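You operate a simulated robot arm through the tools that you are given. There is no shell and no other tool. Be economical: measure what you need, move in short steps, check, and stop when the job is done.

Carry out the task below with a simulated two-armed robot. There is one attempt and no reset: what you move stays moved.

Task
Carry the grey gang mould off the vibrating plate and cover it with the long plate.
Fine: switch off and clamp lever to FREE first; the mould goes to the tank end of the table; stand the yellow marker on the long plate. Set down upright: what you pick out.
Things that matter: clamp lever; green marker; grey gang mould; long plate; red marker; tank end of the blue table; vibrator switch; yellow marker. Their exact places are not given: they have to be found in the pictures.

It is judged by the outcome, as a careful person would: the job done as asked, and still so three seconds after it is handed in. It fails if anything else is knocked over, pushed out of place, dropped, spilled or broken. A push-on lid holds only when it is set on centred and level and pressed home; a screw cap is set on level and turned clockwise until tight.

Robot
Two 6-joint arms with two-finger parallel grippers on one trunk, on a base that drives. Base frame: it is fixed to the floor where the robot stands at the start and does not move with it; the origin is under the middle of the robot, x ahead of it, y to its left, z up. Lengths are in mm, angles in rad, forces in N, time in s.
The left shoulder is at the start at [60, 187, 1122], the right one opposite. With the tool pointing down near the work surface each hand reaches from about 220 to 620 mm from the robot's upright axis, wherever it stands, measured 20 degrees to its own side. Places, roughly: clamp lever [500, -400, 900]; grey gang mould (26x11x6 cm) [600, -300, 900]; long plate (20x9x4 cm) [300, -100, 800]; tank end of the blue table [300, -700, 800]; vibrator switch [500, -200, 800]. Payload 1.57 kg a hand.
The tool frame of a hand sits at the grasp point between the pads (the TCP): z along the fingers, y along the line on which they close. The tips reach 30 mm beyond it. The gripper opens to 110 mm. The fingers are 24 mm wide and 12 mm thick; the gripper's body (48 by 112 mm) begins 78 mm behind the TCP.
Orientation is told as [roll, pitch, yaw] about the base's x, y, z axes, in that order, counted from this pose: with the fingers straight down and closing along the base's y, the tool's x points along the base's -x, its y along +y and its z along -z.

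Tools
- The arms move only by the tool move_arm. It takes "left_commands", "right_commands" or both (then of equal length, played together; a hand with none holds still); each is one flat list of numbers, 7 for each row, row after row: the shift along the tool's x, y, z in mm, then the turn, a rotation vector about the tool's x, y, z in rad, then the finger opening in mm, from 0 to 110. In form: [dx, dy, dz, wx, wy, wz, grip, dx, dy, dz, wx, wy, wz, grip, ...]. A call has 1 to 20 rows; each row shifts and turns the commanded pose from where the row before left it, along the tool's axes as they then stand. A row lasts 0.2 s, in which the tool goes at most 50 mm and 0.15 rad; a call with a longer step from one row to the next is refused whole, and so is a gripper value outside its range. Where a pose cannot be reached the arm comes as near as it can. A force on the tool above 40 N (or 10 N above the force at the start of the call, whichever is more), or a blocked arm, ends the call early, and 0.2 s more pass. The fingers move at their own pace (about 153 mm/s each) and stop on an object; they squeeze with about 41 N. The grip force told is the motor's: it shows also when the fingers shut on nothing. Time passes only in rows, and 0.2 s behind the last, so rows that do not move let the fingers close. The reply holds the time, the measured pose of the TCP, the force on the tool along the base axes, the opening and the grip force, in the units named above and with some noise, with the torque about the TCP (base axes, N m) and any sound that the robot's microphone picked up.
- Cameras (640 x 400 px; columns grow to the right, rows downward): "scene" is now at [2.7, -32.1, 1652.7]; the picture's right is [-0.46, -0.89, 0.00], its down [-0.75, 0.39, -0.54] and it looks along [0.48, -0.25, -0.84] (base axes); focal length 274 px, centre (320, 200). "left" rides on the left gripper at [70, -16, -141] in its tool frame; the picture's right is [0.23, 0.97, 0.00], its down [-0.85, 0.20, -0.48] and it looks along [-0.47, 0.11, 0.88] (tool axes); focal length 222 px, centre (320, 200). "right" rides on the right gripper at [70, 16, -141] in its tool frame; the picture's right is [-0.23, 0.97, 0.00], its down [-0.86, -0.20, -0.48] and it looks along [-0.47, -0.11, 0.88] (tool axes); focal length 222 px, centre (320, 200).
- grab_frame(camera): a new picture of that camera. No time passes.
- raise_lower(by): slides the trunk up (or, below 0, down) by that many mm; the arms and the scene camera ride with it, the base frame stays. It gives what a move gives, with no picture.
- drive_base(legs): drives the robot by 1 to 6 legs, each [ahead, left, turn to the left] in mm, mm and rad, along the robot's own axes; the way and the turn of a leg run together, so that a leg with both is an arc; at most 1500 mm and 3.142 rad a leg. The arms and the cameras ride along, it lands a little off, and it stops where it bumps. It gives what a move gives.
- pan_tilt(pan, tilt): turns the head with the scene camera to pan (to the left, within 1.501 rad either way) and tilt (down, from -0.506 to 1.204), counted from straight ahead of the robot. It gives what a move gives.
- locate(camera, pixels): for up to 12 pixels [column, row] of the newest picture of that camera ("zoom" is the newest enlarged one), the place [x, y, z] in the base frame of the surface seen there, good to about 2 mm. No time passes.
- enlarge(camera, box): a new picture of the part [left, top, right, bottom] of that camera's present view, enlarged. No time passes.
- finish_job(): hands the job in; it is judged then, once.

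Go step by step. Measure first, check grasps and placings, and put right what went wrong. The budget is 80 turns and 78 pictures, counting those below and the enlarged ones. Unless the task says otherwise, let go and move clear before handing in, and close with one line.

The tools are called after "Emit:" by a JSON object that holds its "fn" and its "kwargs". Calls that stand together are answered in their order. move_arm: Moves the arms, as the interface text tells. Its arguments: {"type":"object","properties":{"left_commands":{"type":"array","items":{"type":"number"}},"right_commands":{"type":"array","items":{"type":"number"}}},"required":[]} The other tools are called the same way: raise_lower (by) slides the trunk up or down; drive_base (legs) drives the base; pan_tilt (pan, tilt) turns the head that bears the scene camera; grab_frame (camera) takes a picture; locate (camera, pixels) gives the place of the surface under pixels of a picture; enlarge (camera, box) takes an enlarged picture of a part of a camera's view; finish_job () hands the job in.

At the start:

```text
time_s: 0.0
left_position: [432.6, -14.4, 1205.4]
left_tcp_rot: [-0.001, 0.0, -0.001]
left_wrist_force: [1.3, 0.1, -0.2]
left_moment: [0.01, 0.0, 0.0]
left_gripper_width: 110.0
left_grip_force: 0.1
right_position: [310.6, -392.4, 1125.1]
right_tcp_rot: [0.0, 0.001, 0.0]
right_wrist_force: [-0.4, 0.7, 0.6]
right_moment: [-0.04, 0.01, 0.02]
right_gripper_width: 110.1
right_grip_force: 0.0
trunk travel left (down, up): [-750.0, 240.0]
robot x, y, heading: [-1.5, 3.0, -0.0]
head pan, tilt: [-0.475, 1.0]
```

scene: 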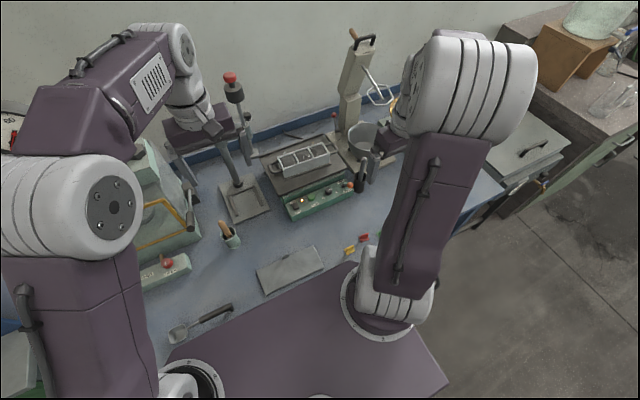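
right: 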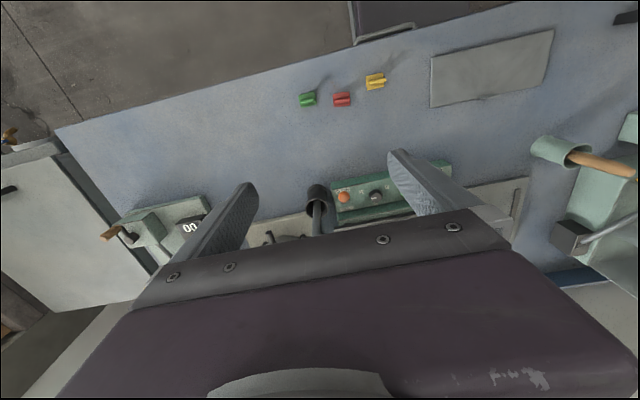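
left: 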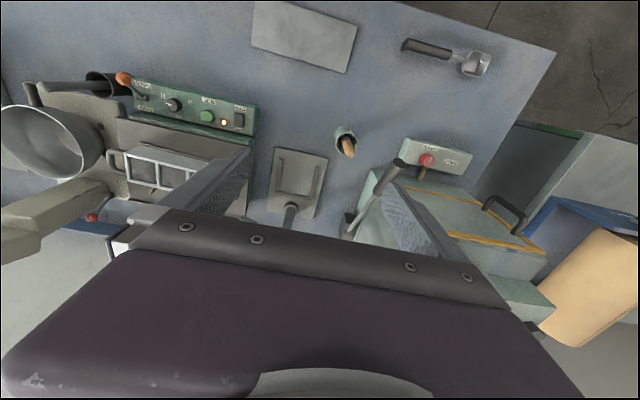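

The scene shows the mould at about (303,158) on the vibrating plate, the green control box at (320,198), the long plate at (290,270) and the markers at (350,248). I'll enlarge these areas.

Emit:
{"fn": "enlarge", "kwargs": {"camera": "scene", "box": [240, 120, 400, 220]}}

Emit:
{"fn": "enlarge", "kwargs": {"camera": "left", "box": [0, 60, 260, 222]}}

Emit:
{"fn": "enlarge", "kwargs": {"camera": "right", "box": [60, 20, 560, 280]}}

```text
4.00 times, centred on (320, 170) of scene
```

zoom: 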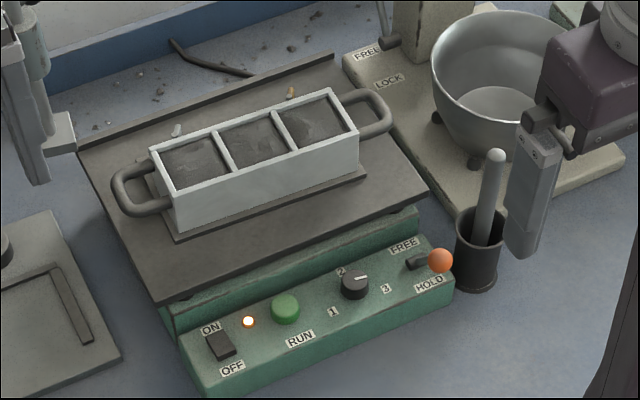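

```text
2.46 times, centred on (130, 141) of left
```

zoom: 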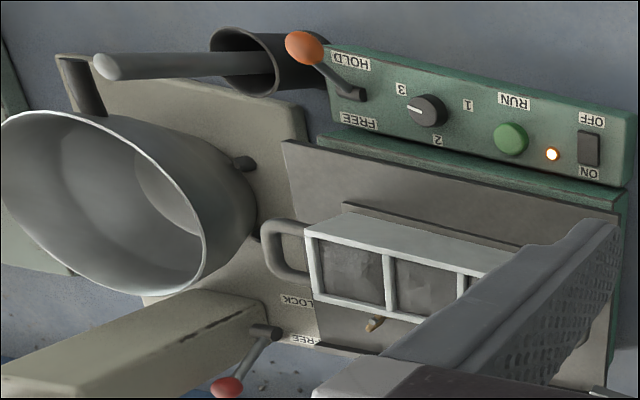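

```text
1.28 times, centred on (310, 150) of right
```

zoom: 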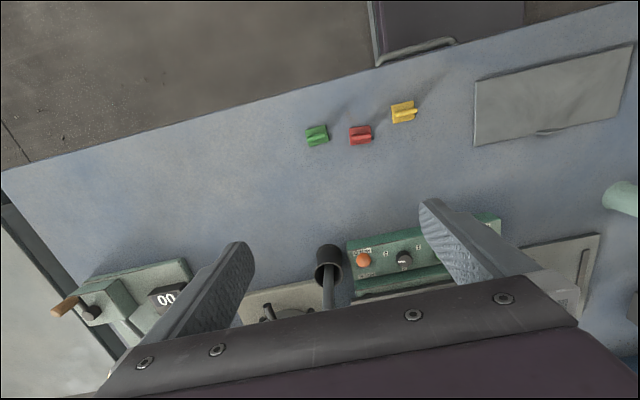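

Rocker at zoom (220,345) reads ON, and the orange lever at (440,260) stands at HOLD. The red FREE/LOCK lever belongs to the mixer, so I'll leave it alone. I'll locate these parts.

Emit:
{"fn": "enlarge", "kwargs": {"camera": "scene", "box": [240, 120, 400, 220]}}

Emit:
{"fn": "locate", "kwargs": {"camera": "zoom", "pixels": [[220, 345], [213, 335], [228, 355], [440, 260], [413, 264], [155, 160], [178, 225], [325, 92], [357, 160], [120, 190], [388, 115], [300, 240]]}}

Emit:
{"fn": "locate", "kwargs": {"camera": "right", "pixels": [[307, 98], [342, 98], [374, 82], [432, 105], [548, 80], [553, 32], [432, 57], [60, 130], [130, 210], [200, 205], [348, 5], [318, 195]]}}

Emit:
{"fn": "locate", "kwargs": {"camera": "scene", "pixels": [[256, 272], [266, 294], [326, 266], [314, 246], [345, 250], [355, 246], [362, 238], [371, 232], [540, 145], [290, 270]]}}

```text
4.00 times, centred on (320, 170) of scene
```

zoom: 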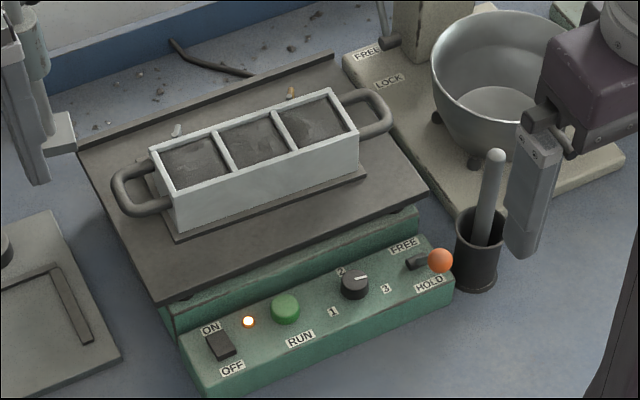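

```text
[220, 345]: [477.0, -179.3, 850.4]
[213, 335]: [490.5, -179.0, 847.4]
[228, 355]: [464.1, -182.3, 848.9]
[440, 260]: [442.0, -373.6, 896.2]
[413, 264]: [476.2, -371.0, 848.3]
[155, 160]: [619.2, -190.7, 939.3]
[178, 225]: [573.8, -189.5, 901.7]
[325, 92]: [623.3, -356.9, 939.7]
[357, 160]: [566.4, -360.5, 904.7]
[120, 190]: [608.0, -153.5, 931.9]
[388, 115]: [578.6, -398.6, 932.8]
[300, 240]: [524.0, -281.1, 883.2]
```

```text
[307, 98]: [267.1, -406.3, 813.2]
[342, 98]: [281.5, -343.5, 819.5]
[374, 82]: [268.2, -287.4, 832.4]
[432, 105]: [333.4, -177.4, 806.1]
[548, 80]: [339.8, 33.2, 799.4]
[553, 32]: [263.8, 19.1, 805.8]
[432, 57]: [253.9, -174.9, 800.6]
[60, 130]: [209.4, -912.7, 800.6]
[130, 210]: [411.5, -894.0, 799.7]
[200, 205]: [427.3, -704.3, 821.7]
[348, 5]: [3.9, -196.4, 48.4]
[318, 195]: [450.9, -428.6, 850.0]
```

```text
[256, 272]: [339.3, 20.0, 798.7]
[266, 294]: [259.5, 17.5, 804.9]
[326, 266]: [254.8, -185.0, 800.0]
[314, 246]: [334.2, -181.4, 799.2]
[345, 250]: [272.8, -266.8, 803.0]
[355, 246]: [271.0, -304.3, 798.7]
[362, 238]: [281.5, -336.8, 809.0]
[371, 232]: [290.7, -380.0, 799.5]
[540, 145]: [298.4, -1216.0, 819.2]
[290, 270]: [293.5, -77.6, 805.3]
```

The mould is axis-aligned, centred near (595,-276), with handles at y≈-153 and -399. Next I'll look closely at the panel, the markers and the plate.

Emit:
{"fn": "enlarge", "kwargs": {"camera": "right", "box": [290, 60, 450, 160]}}

Emit:
{"fn": "enlarge", "kwargs": {"camera": "scene", "box": [240, 220, 400, 320]}}

Emit:
{"fn": "enlarge", "kwargs": {"camera": "left", "box": [90, 60, 260, 166]}}

Emit:
{"fn": "locate", "kwargs": {"camera": "zoom", "pixels": [[565, 240], [558, 215], [560, 265], [600, 205], [590, 290], [100, 50], [240, 145], [480, 130], [330, 260], [200, 50]]}}

```text
4.00 times, centred on (370, 110) of right
```

zoom: 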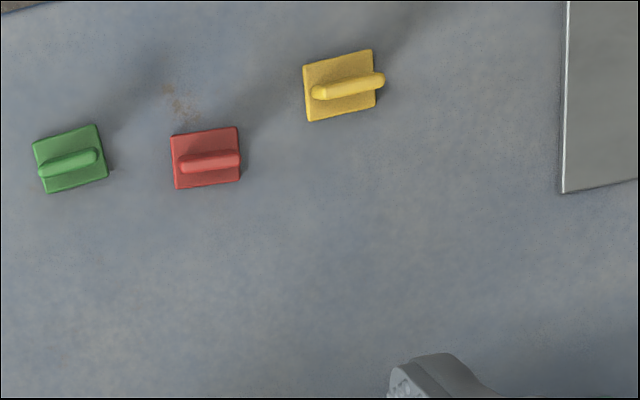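

```text
4.00 times, centred on (320, 270) of scene
```

zoom: 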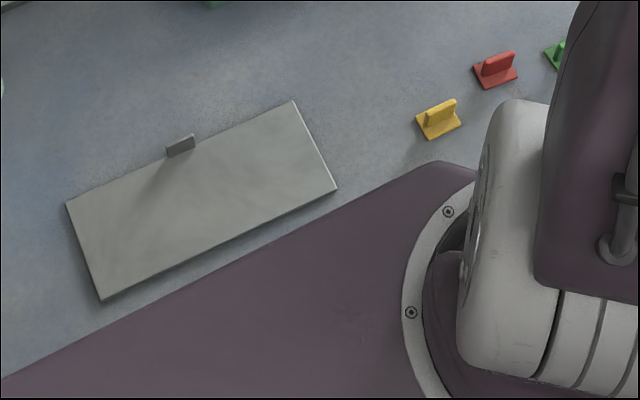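

```text
3.76 times, centred on (175, 113) of left
```

zoom: 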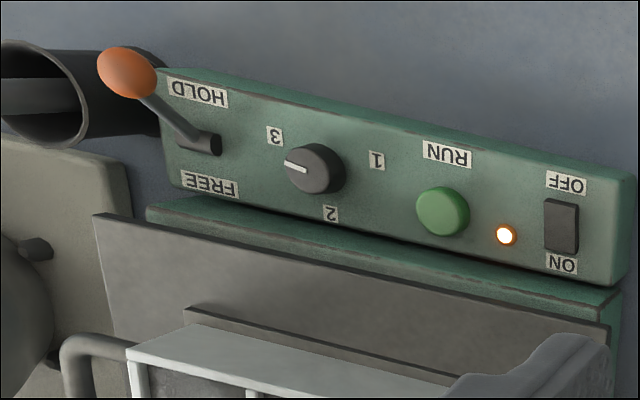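

```text
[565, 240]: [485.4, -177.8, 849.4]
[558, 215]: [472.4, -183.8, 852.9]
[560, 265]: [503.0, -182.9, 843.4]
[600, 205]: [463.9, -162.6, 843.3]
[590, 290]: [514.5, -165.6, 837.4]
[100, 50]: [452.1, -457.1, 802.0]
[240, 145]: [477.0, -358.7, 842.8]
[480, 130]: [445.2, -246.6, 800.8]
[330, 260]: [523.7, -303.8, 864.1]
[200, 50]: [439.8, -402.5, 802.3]
```

The rocker's OFF end is toward the front (x≈464, z≈853). I'll close the right gripper and bring it above that end.

Emit:
{"fn": "move_arm", "kwargs": {"right_commands": [-24.5, 35, 0, 0, 0, 0, 0, -24.5, 35, 0, 0, 0, 0, 0, -24.5, 35, 0, 0, 0, 0, 0, -24.5, 35, 0, 0, 0, 0, 0, -24.5, 35, 0, 0, 0, 0, 0, -24.5, 35, 0, 0, 0, 0, 0, 0, 0, 45, 0, 0, 0, 0, 0, 0, 45, 0, 0, 0, 0, 0, 0, 45, 0, 0, 0, 0, 0, 0, 45, 0, 0, 0, 0]}}

Emit:
{"fn": "grab_frame", "kwargs": {"camera": "scene"}}

Emit:
{"fn": "grab_frame", "kwargs": {"camera": "right"}}

```text
time_s: 2.2
left_position: [434.2, -14.7, 1205.2]
left_tcp_rot: [0.0, 0.002, -0.001]
left_wrist_force: [1.1, -0.4, 0.3]
left_moment: [0.05, 0.04, 0.0]
left_gripper_width: 110.1
left_grip_force: 0.0
right_position: [459.7, -182.5, 943.9]
right_tcp_rot: [0.002, 0.0, 0.001]
right_wrist_force: [0.4, 0.3, 0.1]
right_moment: [0.01, 0.06, 0.04]
right_gripper_width: 0.0
right_grip_force: 21.2
trunk travel left (down, up): [-750.0, 240.0]
robot x, y, heading: [-0.6, 0.4, 0.003]
head pan, tilt: [-0.475, 1.0]
```

```text
67 pictures are left
```

scene: 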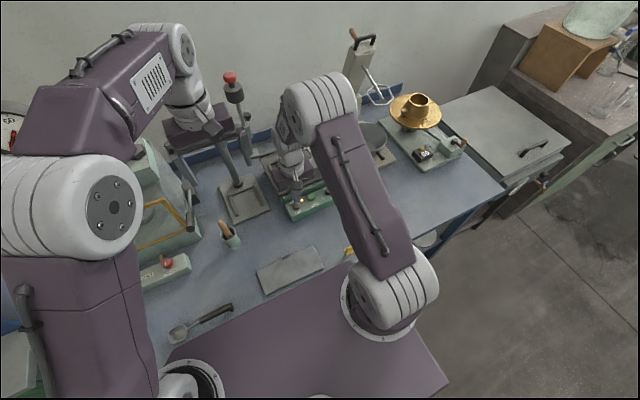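

```text
66 pictures are left
```

right: 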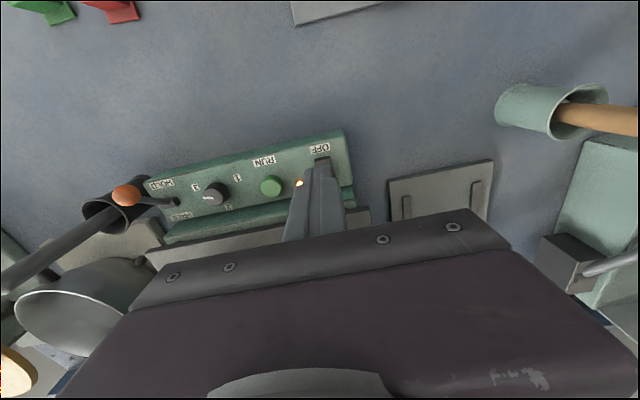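

I'm above the OFF end; I'll lower in small steps until contact.

Emit:
{"fn": "move_arm", "kwargs": {"right_commands": [0, 0, 40, 0, 0, 0, 0, 0, 0, 14, 0, 0, 0, 0, 0, 0, 4, 0, 0, 0, 0, 0, 0, 4, 0, 0, 0, 0, 0, 0, 3, 0, 0, 0, 0, 0, 0, 3, 0, 0, 0, 0]}}

Emit:
{"fn": "enlarge", "kwargs": {"camera": "right", "box": [100, 100, 420, 260]}}

```text
time_s: 3.6
left_position: [432.4, -13.9, 1205.3]
left_tcp_rot: [0.001, -0.003, 0.001]
left_wrist_force: [0.1, 0.5, -0.5]
left_moment: [0.02, -0.03, 0.03]
left_gripper_width: 110.1
left_grip_force: 0.1
right_position: [458.6, -181.8, 877.8]
right_tcp_rot: [0.0, -0.004, 0.001]
right_wrist_force: [0.0, -0.5, 6.0]
right_moment: [-0.06, -0.09, 0.02]
right_gripper_width: 0.1
right_grip_force: 20.8
trunk travel left (down, up): [-750.0, 240.0]
robot x, y, heading: [-3.0, 0.8, 0.004]
head pan, tilt: [-0.475, 1.0]
```

```text
2.00 times, centred on (260, 180) of right
```

zoom: 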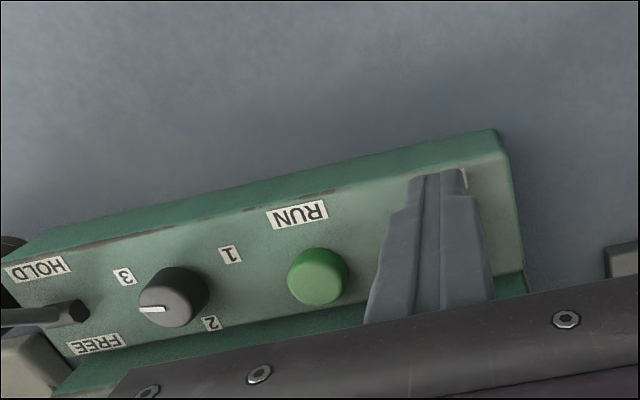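

Contact is 6 N with the tip at z≈848. I'll press a few mm more, then rise and look.

Emit:
{"fn": "move_arm", "kwargs": {"right_commands": [0, 0, 3, 0, 0, 0, 0, 0, 0, 3, 0, 0, 0, 0, 0, 0, 0, 0, 0, 0, 0]}}

Emit:
{"fn": "move_arm", "kwargs": {"right_commands": [0, 0, -40, 0, 0, 0, 0, 0, 0, -40, 0, 0, 0, 0]}}

Emit:
{"fn": "enlarge", "kwargs": {"camera": "right", "box": [80, 110, 400, 310]}}

Emit:
{"fn": "enlarge", "kwargs": {"camera": "left", "box": [90, 60, 260, 166]}}

```text
time_s: 4.2
left_position: [431.9, -12.9, 1206.8]
left_tcp_rot: [-0.002, -0.004, 0.0]
left_wrist_force: [0.5, 1.2, -0.3]
left_moment: [0.0, 0.01, 0.0]
left_gripper_width: 110.0
left_grip_force: 0.0
right_position: [457.8, -182.0, 876.7]
right_tcp_rot: [-0.002, -0.005, 0.001]
right_wrist_force: [-12.2, 1.6, 23.3]
right_moment: [0.0, 0.09, 0.04]
right_gripper_width: 0.0
right_grip_force: 21.0
trunk travel left (down, up): [-750.0, 240.0]
robot x, y, heading: [-2.0, 0.8, 0.0]
head pan, tilt: [-0.475, 1.0]
stopped in row 2 (right hand): the force on the tool passed its limit (the readings are from after the stop); the commanded pose is now the measured one
```

```text
time_s: 4.8
left_position: [431.6, -12.1, 1205.8]
left_tcp_rot: [-0.003, -0.003, -0.001]
left_wrist_force: [-0.7, -0.9, 0.8]
left_moment: [-0.03, -0.01, -0.03]
left_gripper_width: 110.1
left_grip_force: 0.0
right_position: [458.5, -183.5, 956.4]
right_tcp_rot: [0.0, -0.007, 0.0]
right_wrist_force: [-0.8, -0.4, 1.2]
right_moment: [0.02, -0.04, 0.05]
right_gripper_width: 0.0
right_grip_force: 21.7
trunk travel left (down, up): [-750.0, 240.0]
robot x, y, heading: [0.9, 2.3, -0.004]
head pan, tilt: [-0.475, 1.0]
```

```text
2.00 times, centred on (240, 210) of right
```

zoom: 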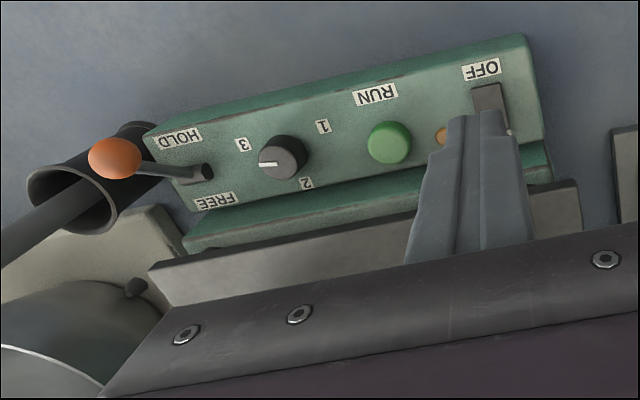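

```text
3.76 times, centred on (175, 113) of left
```

zoom: 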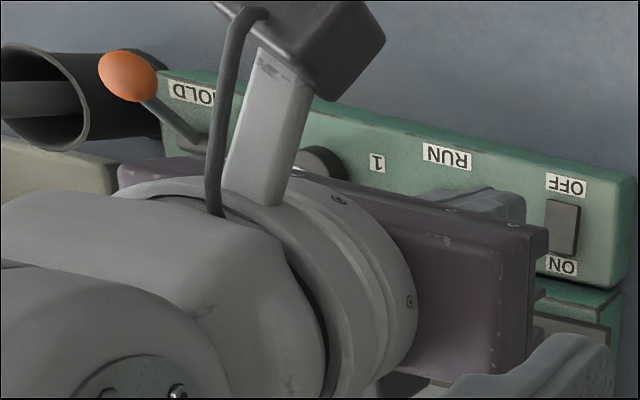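

The indicator lamp is now dark, so the switch is OFF. Next I'll bring the closed fingers in front of the orange knob (442,-374,896).

Emit:
{"fn": "move_arm", "kwargs": {"right_commands": [27, 0, 0, 0, 0, 0, 0, 27, 0, 0, 0, 0, 0, 0, 0, -38, 0, 0, 0, 0, 0, 0, -38, 0, 0, 0, 0, 0, 0, -38, 0, 0, 0, 0, 0, 0, -38, 0, 0, 0, 0, 0, 0, -38, 0, 0, 0, 0, 0]}}

Emit:
{"fn": "grab_frame", "kwargs": {"camera": "right"}}

Emit:
{"fn": "grab_frame", "kwargs": {"camera": "left"}}

```text
time_s: 6.4
left_position: [434.2, -15.2, 1206.0]
left_tcp_rot: [0.0, -0.001, 0.0]
left_wrist_force: [-0.1, 1.0, -0.8]
left_moment: [0.0, -0.01, -0.01]
left_gripper_width: 109.8
left_grip_force: 0.0
right_position: [407.0, -373.4, 955.2]
right_tcp_rot: [0.002, -0.004, 0.0]
right_wrist_force: [-0.7, -0.6, 0.5]
right_moment: [0.0, 0.01, -0.02]
right_gripper_width: 0.1
right_grip_force: 21.6
trunk travel left (down, up): [-750.0, 240.0]
robot x, y, heading: [1.8, -0.8, -0.001]
head pan, tilt: [-0.475, 1.0]
```

```text
62 pictures are left
```

right: 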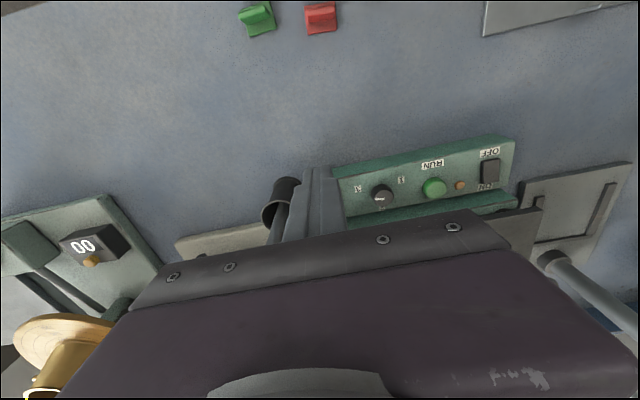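

```text
61 pictures are left
```

left: 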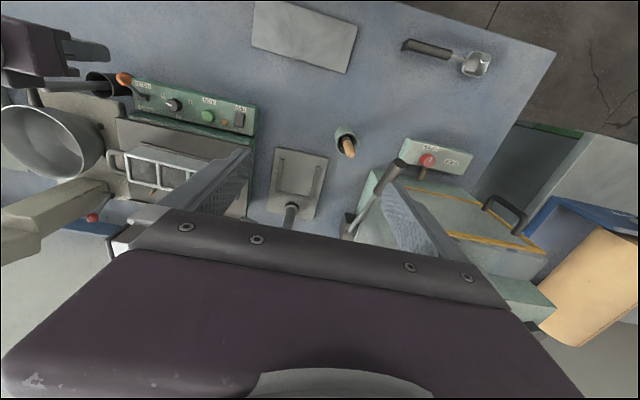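

Emit:
{"fn": "locate", "kwargs": {"camera": "left", "pixels": [[48, 86], [85, 87], [122, 78], [103, 78], [145, 97], [109, 93], [30, 95]]}}

Emit:
{"fn": "locate", "kwargs": {"camera": "right", "pixels": [[275, 195], [287, 185], [280, 230], [262, 208]]}}

```text
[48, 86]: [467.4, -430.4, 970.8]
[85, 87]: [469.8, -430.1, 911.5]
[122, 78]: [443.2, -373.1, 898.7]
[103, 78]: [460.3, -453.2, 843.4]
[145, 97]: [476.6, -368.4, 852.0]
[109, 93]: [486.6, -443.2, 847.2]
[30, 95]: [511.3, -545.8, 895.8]
```

```text
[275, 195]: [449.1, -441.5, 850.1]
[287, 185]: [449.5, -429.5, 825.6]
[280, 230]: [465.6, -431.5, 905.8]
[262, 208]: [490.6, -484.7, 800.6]
```

The pestle rod top is at z≈973 (x 468, y -430), below the gripper body at z≈998. I'll lower to knob height and push in +x to FREE.

Emit:
{"fn": "move_arm", "kwargs": {"right_commands": [0, 2, 18, 0, 0, 0, 0, 0, 2, 18, 0, 0, 0, 0, -10, 0, 0, 0, 0, 0, 0, -10, 0, 0, 0, 0, 0, 0, -10, 0, 0, 0, 0, 0, 0, -10, 0, 0, 0, 0, 0, 0, -10, 0, 0, 0, 0, 0, 0, -10, 0, 0, 0, 0, 0, 0, -10, 0, 0, 0, 0, 0, 0, -10, 0, 0, 0, 0, 0, 0]}}

Emit:
{"fn": "enlarge", "kwargs": {"camera": "left", "box": [40, 40, 260, 178]}}

```text
time_s: 8.6
left_position: [433.7, -13.8, 1205.7]
left_tcp_rot: [-0.001, -0.002, -0.001]
left_wrist_force: [-0.2, -0.5, 0.0]
left_moment: [-0.05, -0.01, 0.0]
left_gripper_width: 110.1
left_grip_force: 0.1
right_position: [487.5, -369.4, 918.8]
right_tcp_rot: [0.0, -0.006, 0.001]
right_wrist_force: [-2.8, 0.2, -0.9]
right_moment: [0.03, 0.1, 0.01]
right_gripper_width: 0.0
right_grip_force: 20.9
trunk travel left (down, up): [-750.0, 240.0]
robot x, y, heading: [-3.0, -0.1, -0.001]
head pan, tilt: [-0.475, 1.0]
```

```text
2.90 times, centred on (150, 109) of left
```

zoom: 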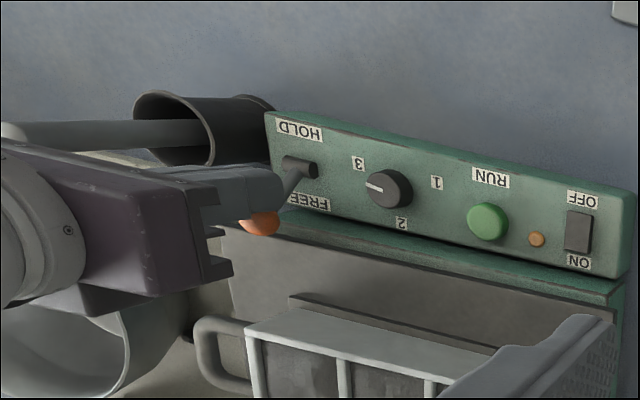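

The lever moved past centre toward FREE; I'll push on to its stop, then withdraw.

Emit:
{"fn": "move_arm", "kwargs": {"right_commands": [-5, 0, 0, 0, 0, 0, 0, -5, 0, 0, 0, 0, 0, 0, -4, 0, 0, 0, 0, 0, 0]}}

Emit:
{"fn": "move_arm", "kwargs": {"right_commands": [30, 0, 0, 0, 0, 0, 0, 30, 0, 0, 0, 0, 0, 0, 30, 0, -20, 0, 0, 0, 0, 0, 0, -45, 0, 0, 0, 0, 0, 0, -45, 0, 0, 0, 0, 0, 0, -45, 0, 0, 0, 0]}}

Emit:
{"fn": "enlarge", "kwargs": {"camera": "left", "box": [40, 40, 260, 178]}}

```text
time_s: 9.5
left_position: [430.9, -13.7, 1207.1]
left_tcp_rot: [-0.002, -0.003, -0.004]
left_wrist_force: [0.3, 0.3, 0.0]
left_moment: [0.0, 0.02, -0.03]
left_gripper_width: 109.7
left_grip_force: 0.2
right_position: [488.1, -368.8, 917.9]
right_tcp_rot: [0.007, 0.016, -0.001]
right_wrist_force: [-18.5, -4.6, 9.9]
right_moment: [-0.19, 0.44, -0.17]
right_gripper_width: 0.2
right_grip_force: 21.3
trunk travel left (down, up): [-750.0, 240.0]
robot x, y, heading: [-1.3, -3.7, -0.002]
head pan, tilt: [-0.475, 1.0]
stopped in row 3 (right hand): the force on the tool passed its limit (the readings are from after the stop); the commanded pose is now the measured one
```

```text
time_s: 10.9
left_position: [433.3, -14.5, 1206.2]
left_tcp_rot: [-0.002, -0.002, -0.002]
left_wrist_force: [0.6, 0.0, -0.4]
left_moment: [0.0, 0.01, 0.02]
left_gripper_width: 110.0
left_grip_force: 0.1
right_position: [404.4, -369.2, 1072.0]
right_tcp_rot: [0.008, 0.012, -0.001]
right_wrist_force: [0.0, 0.2, 0.0]
right_moment: [-0.01, -0.02, 0.01]
right_gripper_width: 0.0
right_grip_force: 21.8
trunk travel left (down, up): [-750.0, 240.0]
robot x, y, heading: [-2.5, -0.3, -0.005]
head pan, tilt: [-0.475, 1.0]
```

```text
2.90 times, centred on (150, 109) of left
```

zoom: 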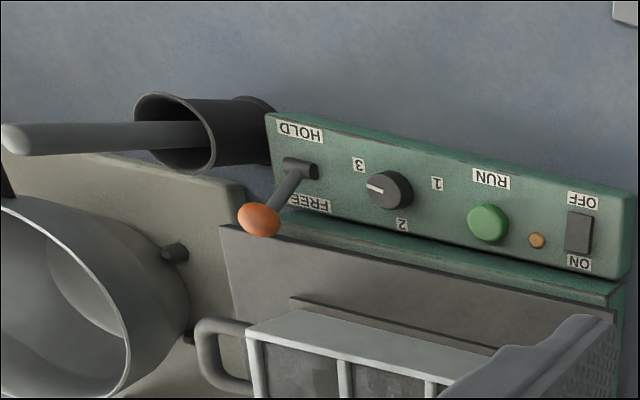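

Switch is OFF and the lever is at FREE. Now I'll measure the handles and the mixer beside the mould.

Emit:
{"fn": "enlarge", "kwargs": {"camera": "scene", "box": [250, 20, 450, 210]}}

Emit:
{"fn": "enlarge", "kwargs": {"camera": "left", "box": [0, 80, 220, 260]}}

```text
2.11 times, centred on (350, 115) of scene
```

zoom: 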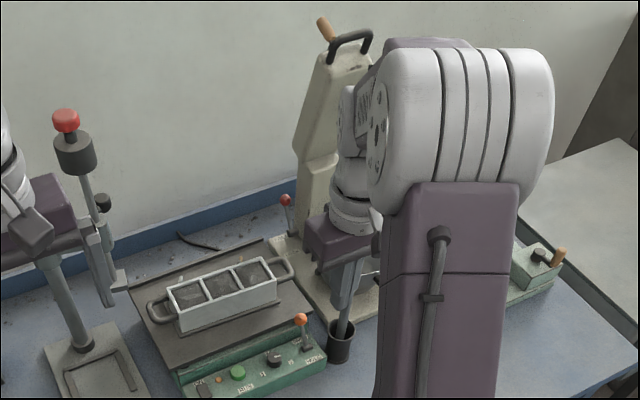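

```text
2.22 times, centred on (110, 170) of left
```

zoom: 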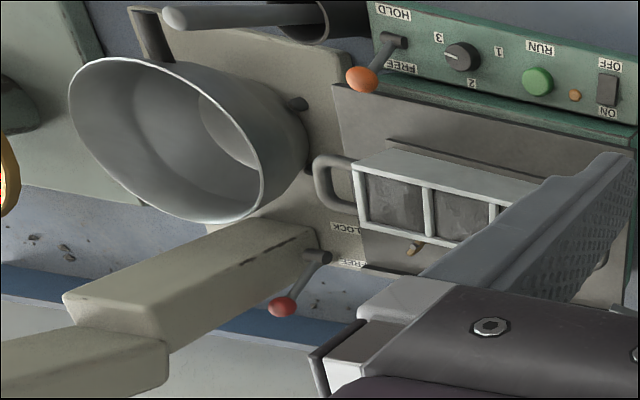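

I'll locate the mixer and press obstacles before I shift the base.

Emit:
{"fn": "locate", "kwargs": {"camera": "zoom", "pixels": [[315, 165], [345, 185], [345, 200], [520, 175], [75, 130], [220, 215], [260, 200], [300, 110], [70, 300], [230, 240], [80, 360], [283, 308]]}}

Emit:
{"fn": "locate", "kwargs": {"camera": "scene", "pixels": [[231, 78], [352, 36], [370, 42], [350, 75], [244, 135], [240, 185], [285, 70], [262, 168], [386, 88]]}}

```text
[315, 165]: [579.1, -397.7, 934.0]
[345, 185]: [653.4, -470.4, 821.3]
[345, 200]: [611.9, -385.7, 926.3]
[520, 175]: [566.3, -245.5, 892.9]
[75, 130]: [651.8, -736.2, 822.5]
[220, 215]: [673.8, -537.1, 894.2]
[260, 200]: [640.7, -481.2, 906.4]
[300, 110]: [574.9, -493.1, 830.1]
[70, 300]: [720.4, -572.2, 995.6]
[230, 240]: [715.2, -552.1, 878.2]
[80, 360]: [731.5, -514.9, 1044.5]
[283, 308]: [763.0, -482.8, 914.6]
```

```text
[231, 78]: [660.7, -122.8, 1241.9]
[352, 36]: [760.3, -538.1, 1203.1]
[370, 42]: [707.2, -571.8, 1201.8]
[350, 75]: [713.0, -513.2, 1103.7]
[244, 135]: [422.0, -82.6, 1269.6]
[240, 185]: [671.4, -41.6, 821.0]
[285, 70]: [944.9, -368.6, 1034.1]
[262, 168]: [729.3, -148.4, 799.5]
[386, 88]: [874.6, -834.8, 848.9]
```

The press knob (661,-123,1242) is close to the left handle. So I prefer a one-hand grip across the mould body with the right hand, with the base shifted. I'll check how far the robot's deck is from the table edge.

Emit:
{"fn": "locate", "kwargs": {"camera": "scene", "pixels": [[300, 320], [335, 270], [200, 345], [440, 380], [470, 205], [500, 185], [430, 230], [460, 232], [455, 150], [425, 155], [520, 215]]}}

Emit:
{"fn": "enlarge", "kwargs": {"camera": "right", "box": [0, 0, 640, 400]}}

```text
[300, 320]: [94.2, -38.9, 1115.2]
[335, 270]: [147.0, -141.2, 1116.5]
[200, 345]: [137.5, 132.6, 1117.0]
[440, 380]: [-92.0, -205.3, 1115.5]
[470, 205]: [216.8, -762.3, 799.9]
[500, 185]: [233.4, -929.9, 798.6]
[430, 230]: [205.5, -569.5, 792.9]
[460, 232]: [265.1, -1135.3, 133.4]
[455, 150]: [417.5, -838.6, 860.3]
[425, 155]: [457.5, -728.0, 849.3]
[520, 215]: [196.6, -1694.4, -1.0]
```

```text
1.00 times, centred on (320, 200) of right
```

zoom: 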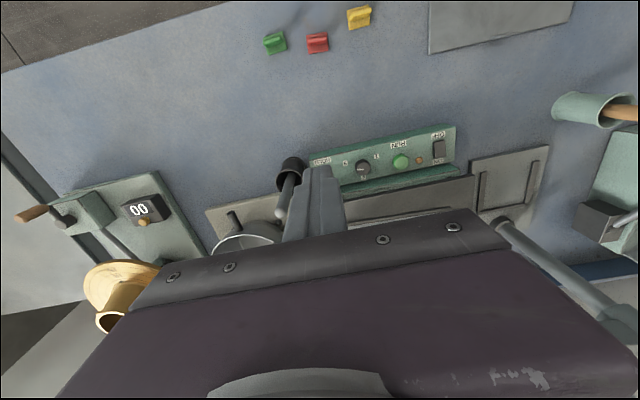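

The table front edge is at x≈205 and the tank end (x 215–400, y -580 to -900) is free. I'll shift the base right by 95 mm, move the left hand aside and turn the right hand by 90°.

Emit:
{"fn": "drive_base", "kwargs": {"legs": [[0, -95, 0]]}}

Emit:
{"fn": "move_arm", "kwargs": {"left_commands": [0, 34, 0, 0, 0, 0, 110, 0, 34, 0, 0, 0, 0, 110, 0, 34, 0, 0, 0, 0, 110, 0, 34, 0, 0, 0, 0, 110, 0, 0, 0, 0, 0, 0, 110, 0, 0, 0, 0, 0, 0, 110, 0, 0, 0, 0, 0, 0, 110, 0, 0, 0, 0, 0, 0, 110, 0, 0, 0, 0, 0, 0, 110, 0, 0, 0, 0, 0, 0, 110, 0, 0, 0, 0, 0, 0, 110], "right_commands": [0, 0, -10, 0, 0, 0.1428, 100, 0, 0, -10, 0, 0, 0.1428, 100, 0, 0, -10, 0, 0, 0.1428, 100, 0, 0, -10, 0, 0, 0.1428, 100, 0, 0, -10, 0, 0, 0.1428, 100, 0, 0, 0, 0, 0, 0.1428, 100, 0, 0, 0, 0, 0, 0.1428, 100, 0, 0, 0, 0, 0, 0.1428, 100, 0, 0, 0, 0, 0, 0.1428, 100, 0, 0, 0, 0, 0, 0.1428, 100, 0, 0, 0, 0, 0, 0.1428, 100]}}

Emit:
{"fn": "grab_frame", "kwargs": {"camera": "right"}}

Emit:
{"fn": "grab_frame", "kwargs": {"camera": "scene"}}

```text
time_s: 12.0
left_position: [432.4, -107.1, 1206.4]
left_tcp_rot: [-0.002, -0.002, -0.001]
left_wrist_force: [0.0, 0.9, 0.2]
left_moment: [-0.02, -0.03, -0.02]
left_gripper_width: 110.2
left_grip_force: 0.0
right_position: [406.1, -463.0, 1071.6]
right_tcp_rot: [0.005, 0.014, -0.002]
right_wrist_force: [-0.3, 0.3, 0.1]
right_moment: [0.02, -0.01, -0.01]
right_gripper_width: 0.2
right_grip_force: 20.7
trunk travel left (down, up): [-750.0, 240.0]
robot x, y, heading: [-2.5, -96.3, -0.006]
head pan, tilt: [-0.475, 1.0]
```

```text
time_s: 14.4
left_position: [432.9, 26.3, 1205.6]
left_tcp_rot: [0.0, 0.0, -0.002]
left_wrist_force: [-0.5, -0.6, -1.2]
left_moment: [0.01, 0.03, -0.01]
left_gripper_width: 110.3
left_grip_force: 0.2
right_position: [406.8, -464.5, 1121.0]
right_tcp_rot: [-0.014, 0.007, -1.574]
right_wrist_force: [0.5, 0.2, -1.0]
right_moment: [-0.03, -0.02, -0.01]
right_gripper_width: 100.0
right_grip_force: 0.0
trunk travel left (down, up): [-750.0, 240.0]
robot x, y, heading: [-0.5, -97.6, 0.002]
head pan, tilt: [-0.475, 1.0]
```

```text
55 pictures are left
```

right: 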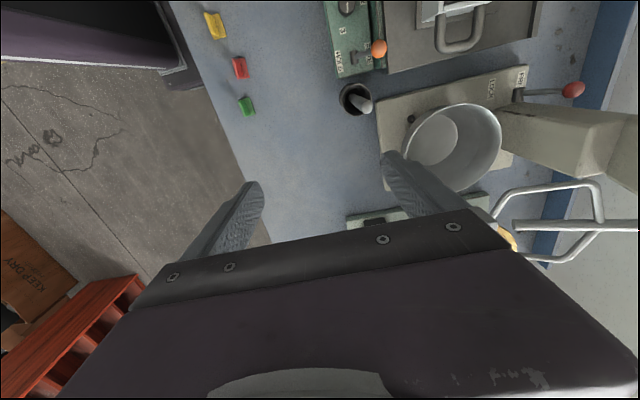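

```text
54 pictures are left
```

scene: 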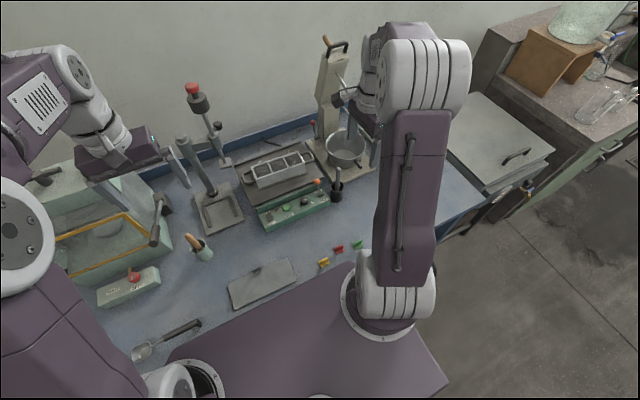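

The right hand is turned. I'll move it over the mould at height for a close look.

Emit:
{"fn": "move_arm", "kwargs": {"right_commands": [38, 0, 0, 0, 0, 0, 100, 38, 0, 0, 0, 0, 0, 100, 38, 0, 0, 0, 0, 0, 100, 38, 0, 0, 0, 0, 0, 100, 36, 0, 0, 0, 0, 0, 100, 0, 46, 0, 0.007, -0.007, 0, 100, 0, 46, 0, 0.007, 0, 0, 100, 0, 46, 0, 0, 0, 0, 100, 0, 46, 0, 0, 0, 0, 100]}}

Emit:
{"fn": "grab_frame", "kwargs": {"camera": "right"}}

Emit:
{"fn": "enlarge", "kwargs": {"camera": "scene", "box": [160, 60, 400, 220]}}

```text
time_s: 16.4
left_position: [435.8, 25.7, 1205.4]
left_tcp_rot: [0.0, 0.003, -0.001]
left_wrist_force: [0.7, 0.4, 0.2]
left_moment: [0.0, 0.04, -0.04]
left_gripper_width: 110.2
left_grip_force: 0.2
right_position: [575.5, -277.1, 1114.9]
right_tcp_rot: [-0.034, 0.0, -1.574]
right_wrist_force: [-0.8, 0.2, 0.1]
right_moment: [0.06, 0.07, 0.01]
right_gripper_width: 99.8
right_grip_force: 0.1
right hand out of reach, approached as far as the arm can: row 9
trunk travel left (down, up): [-750.0, 240.0]
robot x, y, heading: [-3.5, -91.1, -0.002]
head pan, tilt: [-0.475, 1.0]
```

```text
53 pictures are left
```

right: 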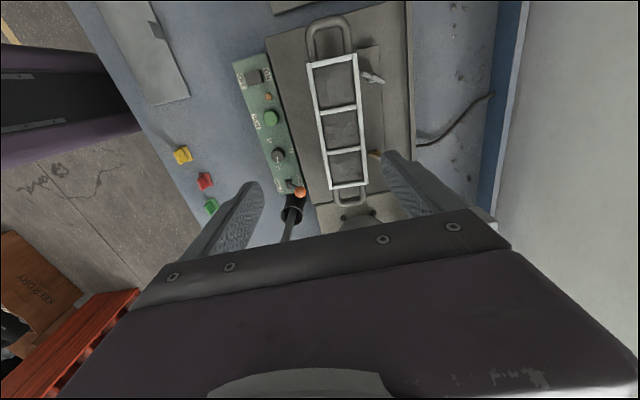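

```text
2.50 times, centred on (280, 140) of scene
```

zoom: 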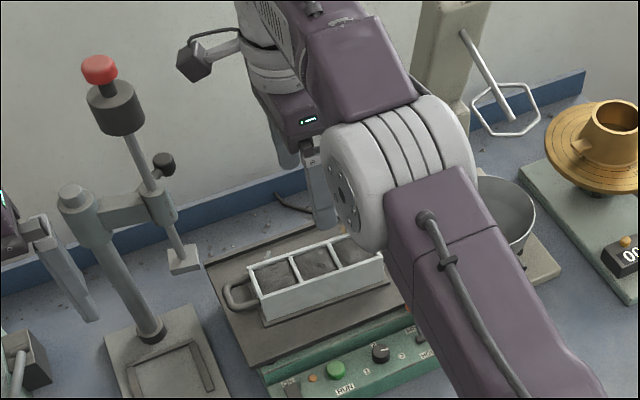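

The reach limit at this height is about x=575; lower will allow a bit more. I'll measure the mould corners here.

Emit:
{"fn": "locate", "kwargs": {"camera": "right", "pixels": [[309, 66], [353, 56], [365, 182], [332, 189], [327, 17], [329, 35], [309, 30], [347, 30], [353, 202], [376, 60], [325, 190], [384, 120]]}}

Emit:
{"fn": "enlarge", "kwargs": {"camera": "right", "box": [270, 0, 430, 220]}}

```text
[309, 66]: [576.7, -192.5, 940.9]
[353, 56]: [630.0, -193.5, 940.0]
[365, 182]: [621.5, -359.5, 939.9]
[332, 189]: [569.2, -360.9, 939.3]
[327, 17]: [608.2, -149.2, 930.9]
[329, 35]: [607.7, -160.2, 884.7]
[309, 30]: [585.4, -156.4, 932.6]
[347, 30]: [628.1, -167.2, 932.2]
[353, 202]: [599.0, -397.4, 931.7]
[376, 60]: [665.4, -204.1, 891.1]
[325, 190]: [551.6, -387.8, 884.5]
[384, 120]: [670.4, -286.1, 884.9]
```

```text
1.82 times, centred on (350, 110) of right
```

zoom: 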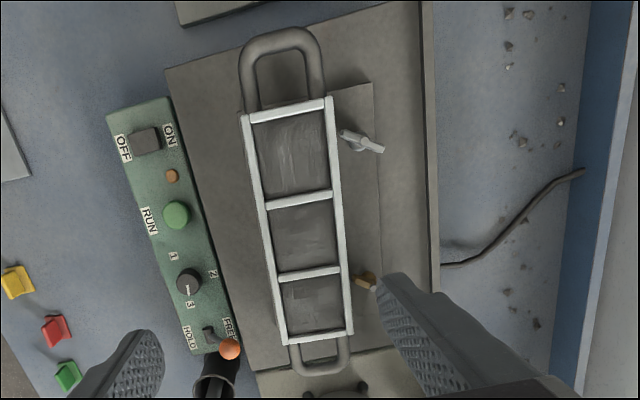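

The mould is centred at (599.5,-277), its axis turned by about 0.05 rad, with its base plate at z≈891. I'll check the chassis front against the table edge before driving ahead.

Emit:
{"fn": "locate", "kwargs": {"camera": "right", "pixels": [[120, 60], [138, 120], [95, 20], [105, 140], [100, 60], [155, 100], [190, 160], [362, 77], [376, 80], [372, 154], [379, 152]]}}

```text
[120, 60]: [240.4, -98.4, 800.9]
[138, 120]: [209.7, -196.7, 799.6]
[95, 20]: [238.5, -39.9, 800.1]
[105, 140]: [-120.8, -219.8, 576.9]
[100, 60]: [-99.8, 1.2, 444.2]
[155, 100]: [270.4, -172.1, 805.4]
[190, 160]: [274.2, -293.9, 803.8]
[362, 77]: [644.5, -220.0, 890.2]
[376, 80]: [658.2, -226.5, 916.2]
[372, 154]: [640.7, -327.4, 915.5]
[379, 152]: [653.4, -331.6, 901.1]
```

The chassis is well back from the table edge (x≈205), so I'll draw the right hand back and drive ahead 50 mm.

Emit:
{"fn": "move_arm", "kwargs": {"right_commands": [0, -30, 0, 0, 0, 0, 100, 0, -30, 0, 0, 0, 0, 100], "left_commands": [30, 0, 0, 0, 0, 0, 110, 30, 0, 0, 0, 0, 0, 110]}}

Emit:
{"fn": "drive_base", "kwargs": {"legs": [[50, 0, 0]]}}

```text
time_s: 17.0
left_position: [373.1, 27.4, 1205.1]
left_tcp_rot: [0.001, -0.004, -0.001]
left_wrist_force: [0.2, 0.3, 0.0]
left_moment: [-0.02, 0.01, 0.02]
left_gripper_width: 110.0
left_grip_force: 0.1
right_position: [512.0, -275.5, 1120.6]
right_tcp_rot: [-0.025, 0.001, -1.572]
right_wrist_force: [-0.2, -0.3, 0.2]
right_moment: [0.0, -0.01, 0.01]
right_gripper_width: 100.0
right_grip_force: 0.1
trunk travel left (down, up): [-750.0, 240.0]
robot x, y, heading: [1.6, -95.5, 0.001]
head pan, tilt: [-0.475, 1.0]
```

```text
time_s: 17.9
left_position: [418.5, 29.2, 1207.2]
left_tcp_rot: [-0.001, -0.006, 0.001]
left_wrist_force: [0.2, 0.4, 0.7]
left_moment: [-0.01, -0.09, 0.05]
left_gripper_width: 110.1
left_grip_force: 0.1
right_position: [557.2, -274.3, 1121.7]
right_tcp_rot: [-0.022, -0.001, -1.572]
right_wrist_force: [0.2, 0.7, 0.7]
right_moment: [0.02, -0.05, 0.0]
right_gripper_width: 99.8
right_grip_force: 0.0
trunk travel left (down, up): [-750.0, 240.0]
robot x, y, heading: [46.9, -95.8, 0.002]
head pan, tilt: [-0.475, 1.0]
```

The drive went clean. I'll align over the mould centre and lower to above grasp height.

Emit:
{"fn": "move_arm", "kwargs": {"right_commands": [-1, 21, 0, -0.011, 0, 0.024, 100, -2, 21, 0, -0.011, 0, 0.024, 100, 0, 0, 35, 0, 0, 0, 100, 0, 0, 35, 0, 0, 0, 100, 0, 0, 35, 0, 0, 0, 100, 0, 0, 35, 0, 0, 0, 100, 0, 0, 0, 0, 0, 0, 100]}}

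Emit:
{"fn": "grab_frame", "kwargs": {"camera": "right"}}

```text
time_s: 19.5
left_position: [424.0, 29.3, 1205.9]
left_tcp_rot: [-0.001, -0.002, -0.001]
left_wrist_force: [-0.9, 0.7, 0.0]
left_moment: [-0.02, -0.01, 0.0]
left_gripper_width: 110.2
left_grip_force: 0.1
right_position: [603.1, -278.8, 978.0]
right_tcp_rot: [-0.004, -0.003, -1.62]
right_wrist_force: [-0.3, -0.2, -0.1]
right_moment: [0.03, -0.03, 0.01]
right_gripper_width: 100.2
right_grip_force: 0.0
trunk travel left (down, up): [-750.0, 240.0]
robot x, y, heading: [49.1, -92.8, -0.0]
head pan, tilt: [-0.475, 1.0]
```

```text
50 pictures are left
```

right: 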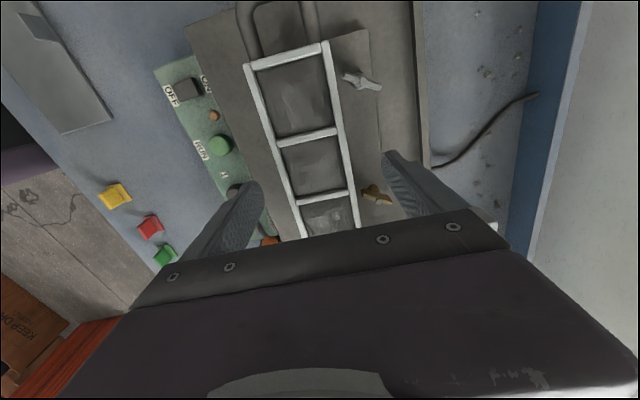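

Emit:
{"fn": "locate", "kwargs": {"camera": "right", "pixels": [[365, 190], [376, 193], [388, 201], [345, 77], [365, 85], [372, 125], [247, 67], [328, 44], [350, 190], [293, 205]]}}

```text
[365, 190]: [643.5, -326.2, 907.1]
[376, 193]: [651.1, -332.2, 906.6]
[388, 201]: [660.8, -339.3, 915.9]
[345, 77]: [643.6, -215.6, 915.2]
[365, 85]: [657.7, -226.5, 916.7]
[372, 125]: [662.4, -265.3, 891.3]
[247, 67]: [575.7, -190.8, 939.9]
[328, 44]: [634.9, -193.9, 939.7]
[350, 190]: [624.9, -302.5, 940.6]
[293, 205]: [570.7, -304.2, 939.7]
```

The nuts clear the fingers (y -265…-291). I'll lower 51 mm and close.

Emit:
{"fn": "move_arm", "kwargs": {"right_commands": [0, -3, 30, 0, 0, 0, 100, 0, 0, 15, 0, 0, 0, 100, 0, 0, 6, 0, 0, 0, 100, 0, 0, 0, 0, 0, 0, 50, 0, 0, 0, 0, 0, 0, 30, 0, 0, 0, 0, 0, 0, 30, 0, 0, 0, 0, 0, 0, 30]}}

```text
time_s: 21.1
left_position: [422.6, 28.5, 1205.6]
left_tcp_rot: [0.0, -0.001, -0.001]
left_wrist_force: [0.6, 0.5, 0.1]
left_moment: [-0.01, 0.0, 0.01]
left_gripper_width: 109.8
left_grip_force: 0.1
right_position: [600.0, -279.2, 925.9]
right_tcp_rot: [-0.004, -0.001, -1.618]
right_wrist_force: [-1.6, 0.9, 0.5]
right_moment: [-0.01, -1.12, 0.28]
right_gripper_width: 61.4
right_grip_force: 41.0
trunk travel left (down, up): [-750.0, 240.0]
robot x, y, heading: [53.2, -92.7, -0.003]
head pan, tilt: [-0.475, 1.0]
```

It grips at 61 mm with 41 N. I'll lift a few mm to weigh it.

Emit:
{"fn": "move_arm", "kwargs": {"right_commands": [0, 0, -3, 0, 0, 0, 20, 0, 0, -3, 0, 0, 0, 20, 0, 0, -4, 0, 0, 0, 20, 0, 0, 0, 0, 0, 0, 20]}}

Emit:
{"fn": "enlarge", "kwargs": {"camera": "scene", "box": [200, 100, 400, 220]}}

```text
time_s: 22.1
left_position: [427.5, 28.3, 1205.2]
left_tcp_rot: [0.0, 0.001, -0.003]
left_wrist_force: [0.3, 0.3, -0.5]
left_moment: [-0.01, 0.02, -0.01]
left_gripper_width: 110.0
left_grip_force: 0.1
right_position: [602.9, -279.7, 934.2]
right_tcp_rot: [-0.009, 0.0, -1.618]
right_wrist_force: [1.0, -0.1, -19.9]
right_moment: [-0.05, 0.06, -0.02]
right_gripper_width: 62.1
right_grip_force: 41.2
trunk travel left (down, up): [-750.0, 240.0]
robot x, y, heading: [46.8, -93.3, -0.0]
head pan, tilt: [-0.475, 1.0]
```

```text
3.20 times, centred on (300, 160) of scene
```

zoom: 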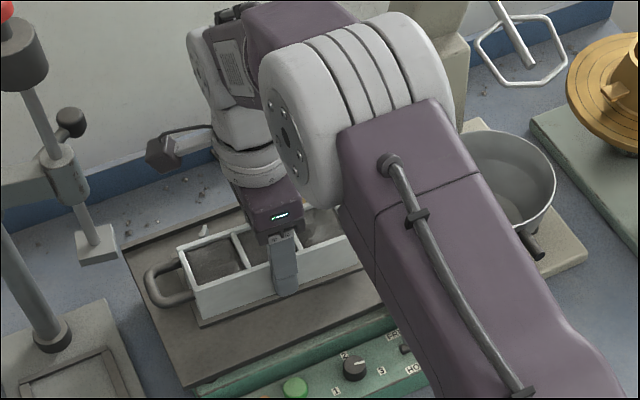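

The wrist reads 20 N, which is over the rating if it's the whole weight. I'll check whether the mould is actually off the plate.

Emit:
{"fn": "grab_frame", "kwargs": {"camera": "right"}}

Emit:
{"fn": "locate", "kwargs": {"camera": "right", "pixels": [[250, 50], [330, 40], [255, 95], [360, 150], [300, 140], [338, 110]]}}

```text
48 pictures are left
```

right: 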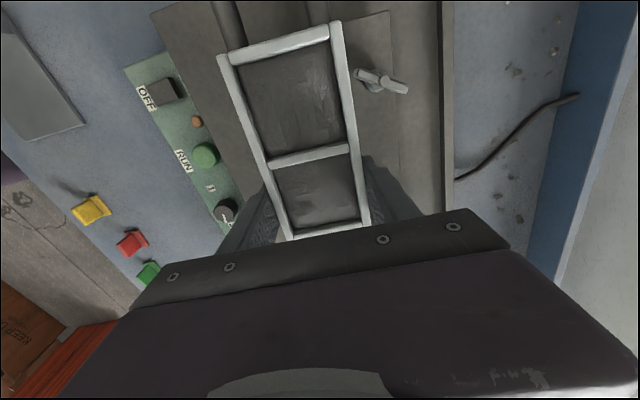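

```text
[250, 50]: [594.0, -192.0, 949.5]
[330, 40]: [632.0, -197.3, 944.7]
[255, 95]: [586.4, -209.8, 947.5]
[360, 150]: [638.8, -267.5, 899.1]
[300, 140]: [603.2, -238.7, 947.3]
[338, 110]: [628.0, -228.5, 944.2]
```

The mould is clear of the plate by about 8 mm, so the 20 N is its whole weight. I'll lift slowly to just above the plate and hold, watching for slip.

Emit:
{"fn": "move_arm", "kwargs": {"right_commands": [0, 0, -5, 0, 0, 0, 0, 0, 0, -6, 0, 0, 0, 0, 0, 0, -6, 0, 0, 0, 0, 0, 0, -3, 0, 0, 0, 0, 0, 0, 0, 0, 0, 0, 0, 0, 0, 0, 0, 0, 0, 0, 0, 0, 0, 0, 0, 0, 0, 0, 0, 0, 0, 0, 0, 0]}}

Emit:
{"fn": "grab_frame", "kwargs": {"camera": "right"}}

Emit:
{"fn": "locate", "kwargs": {"camera": "right", "pixels": [[222, 60], [330, 33], [255, 130], [365, 217], [300, 155], [380, 80], [345, 100], [310, 40]]}}

```text
time_s: 23.9
left_position: [427.7, 27.6, 1205.1]
left_tcp_rot: [-0.001, 0.003, 0.001]
left_wrist_force: [0.1, 0.1, -0.3]
left_moment: [0.0, 0.01, 0.0]
left_gripper_width: 109.9
left_grip_force: 0.1
right_position: [602.8, -280.6, 955.8]
right_tcp_rot: [-0.009, 0.0, -1.621]
right_wrist_force: [0.5, -0.6, -20.1]
right_moment: [-0.1, 0.14, -0.02]
right_gripper_width: 61.9
right_grip_force: 40.3
trunk travel left (down, up): [-750.0, 240.0]
robot x, y, heading: [52.5, -95.1, -0.0]
head pan, tilt: [-0.475, 1.0]
```

```text
47 pictures are left
```

right: 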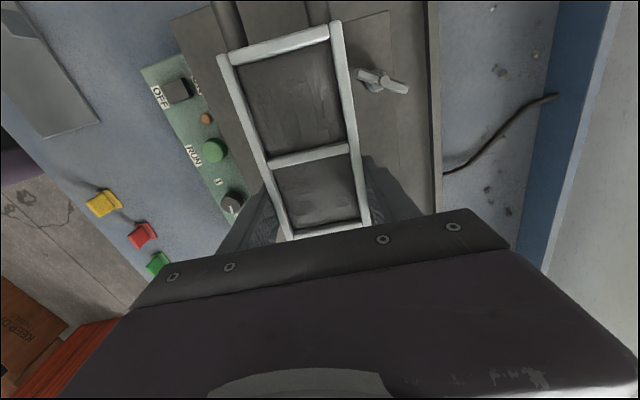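

```text
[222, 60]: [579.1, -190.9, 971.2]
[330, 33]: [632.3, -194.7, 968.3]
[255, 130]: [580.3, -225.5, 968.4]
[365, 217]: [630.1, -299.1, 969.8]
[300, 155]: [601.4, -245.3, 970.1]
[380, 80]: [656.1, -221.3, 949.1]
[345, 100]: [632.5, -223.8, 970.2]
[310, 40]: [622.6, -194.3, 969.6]
```

The mould rose level with no slip (top at z≈970, same view). I'll lift gently over the pestle and lever, then draw it back toward the robot.

Emit:
{"fn": "move_arm", "kwargs": {"right_commands": [0, 0, -8, 0, 0, 0, 0, 0, 0, -14, 0, 0, 0, 0, 0, 0, -16, 0, 0, 0, 0, 0, 0, -16, 0, 0, 0, 0, 0, 0, -16, 0, 0, 0, 0, 0, 0, -10, 0, 0, 0, 0, 0, -6, 0, 0, 0, 0, 0, 0, -14, 0, 0, 0, 0, 0, -1, -20, 0, 0, 0, 0, 0, -1, -20, 0, 0, 0, 0, 0, -1, -20, 0, 0, 0, 0, 0, -1, -20, 0, 0, 0, 0, 0, -1, -20, 0, 0, 0, 0, 0, -1, -20, 0, 0, 0, 0, 0, -1, -20, 0, 0, 0, 0, 0, -1, -14, 0, 0, 0, 0, 0, 0, -6, 0, 0, 0, 0, 0]}}

Emit:
{"fn": "grab_frame", "kwargs": {"camera": "scene"}}

```text
time_s: 27.5
left_position: [424.7, 28.2, 1204.8]
left_tcp_rot: [0.0, 0.0, 0.0]
left_wrist_force: [0.8, -0.6, 0.5]
left_moment: [-0.01, -0.02, -0.01]
left_gripper_width: 109.9
left_grip_force: 0.1
right_position: [422.7, -278.2, 1037.1]
right_tcp_rot: [-0.008, 0.0, -1.621]
right_wrist_force: [0.2, 0.2, -19.6]
right_moment: [-0.05, 0.14, 0.02]
right_gripper_width: 61.8
right_grip_force: 40.9
trunk travel left (down, up): [-750.0, 240.0]
robot x, y, heading: [50.4, -92.8, 0.002]
head pan, tilt: [-0.475, 1.0]
```

```text
46 pictures are left
```

scene: 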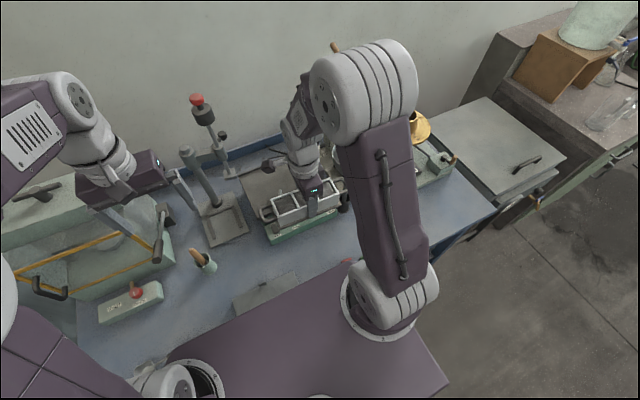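

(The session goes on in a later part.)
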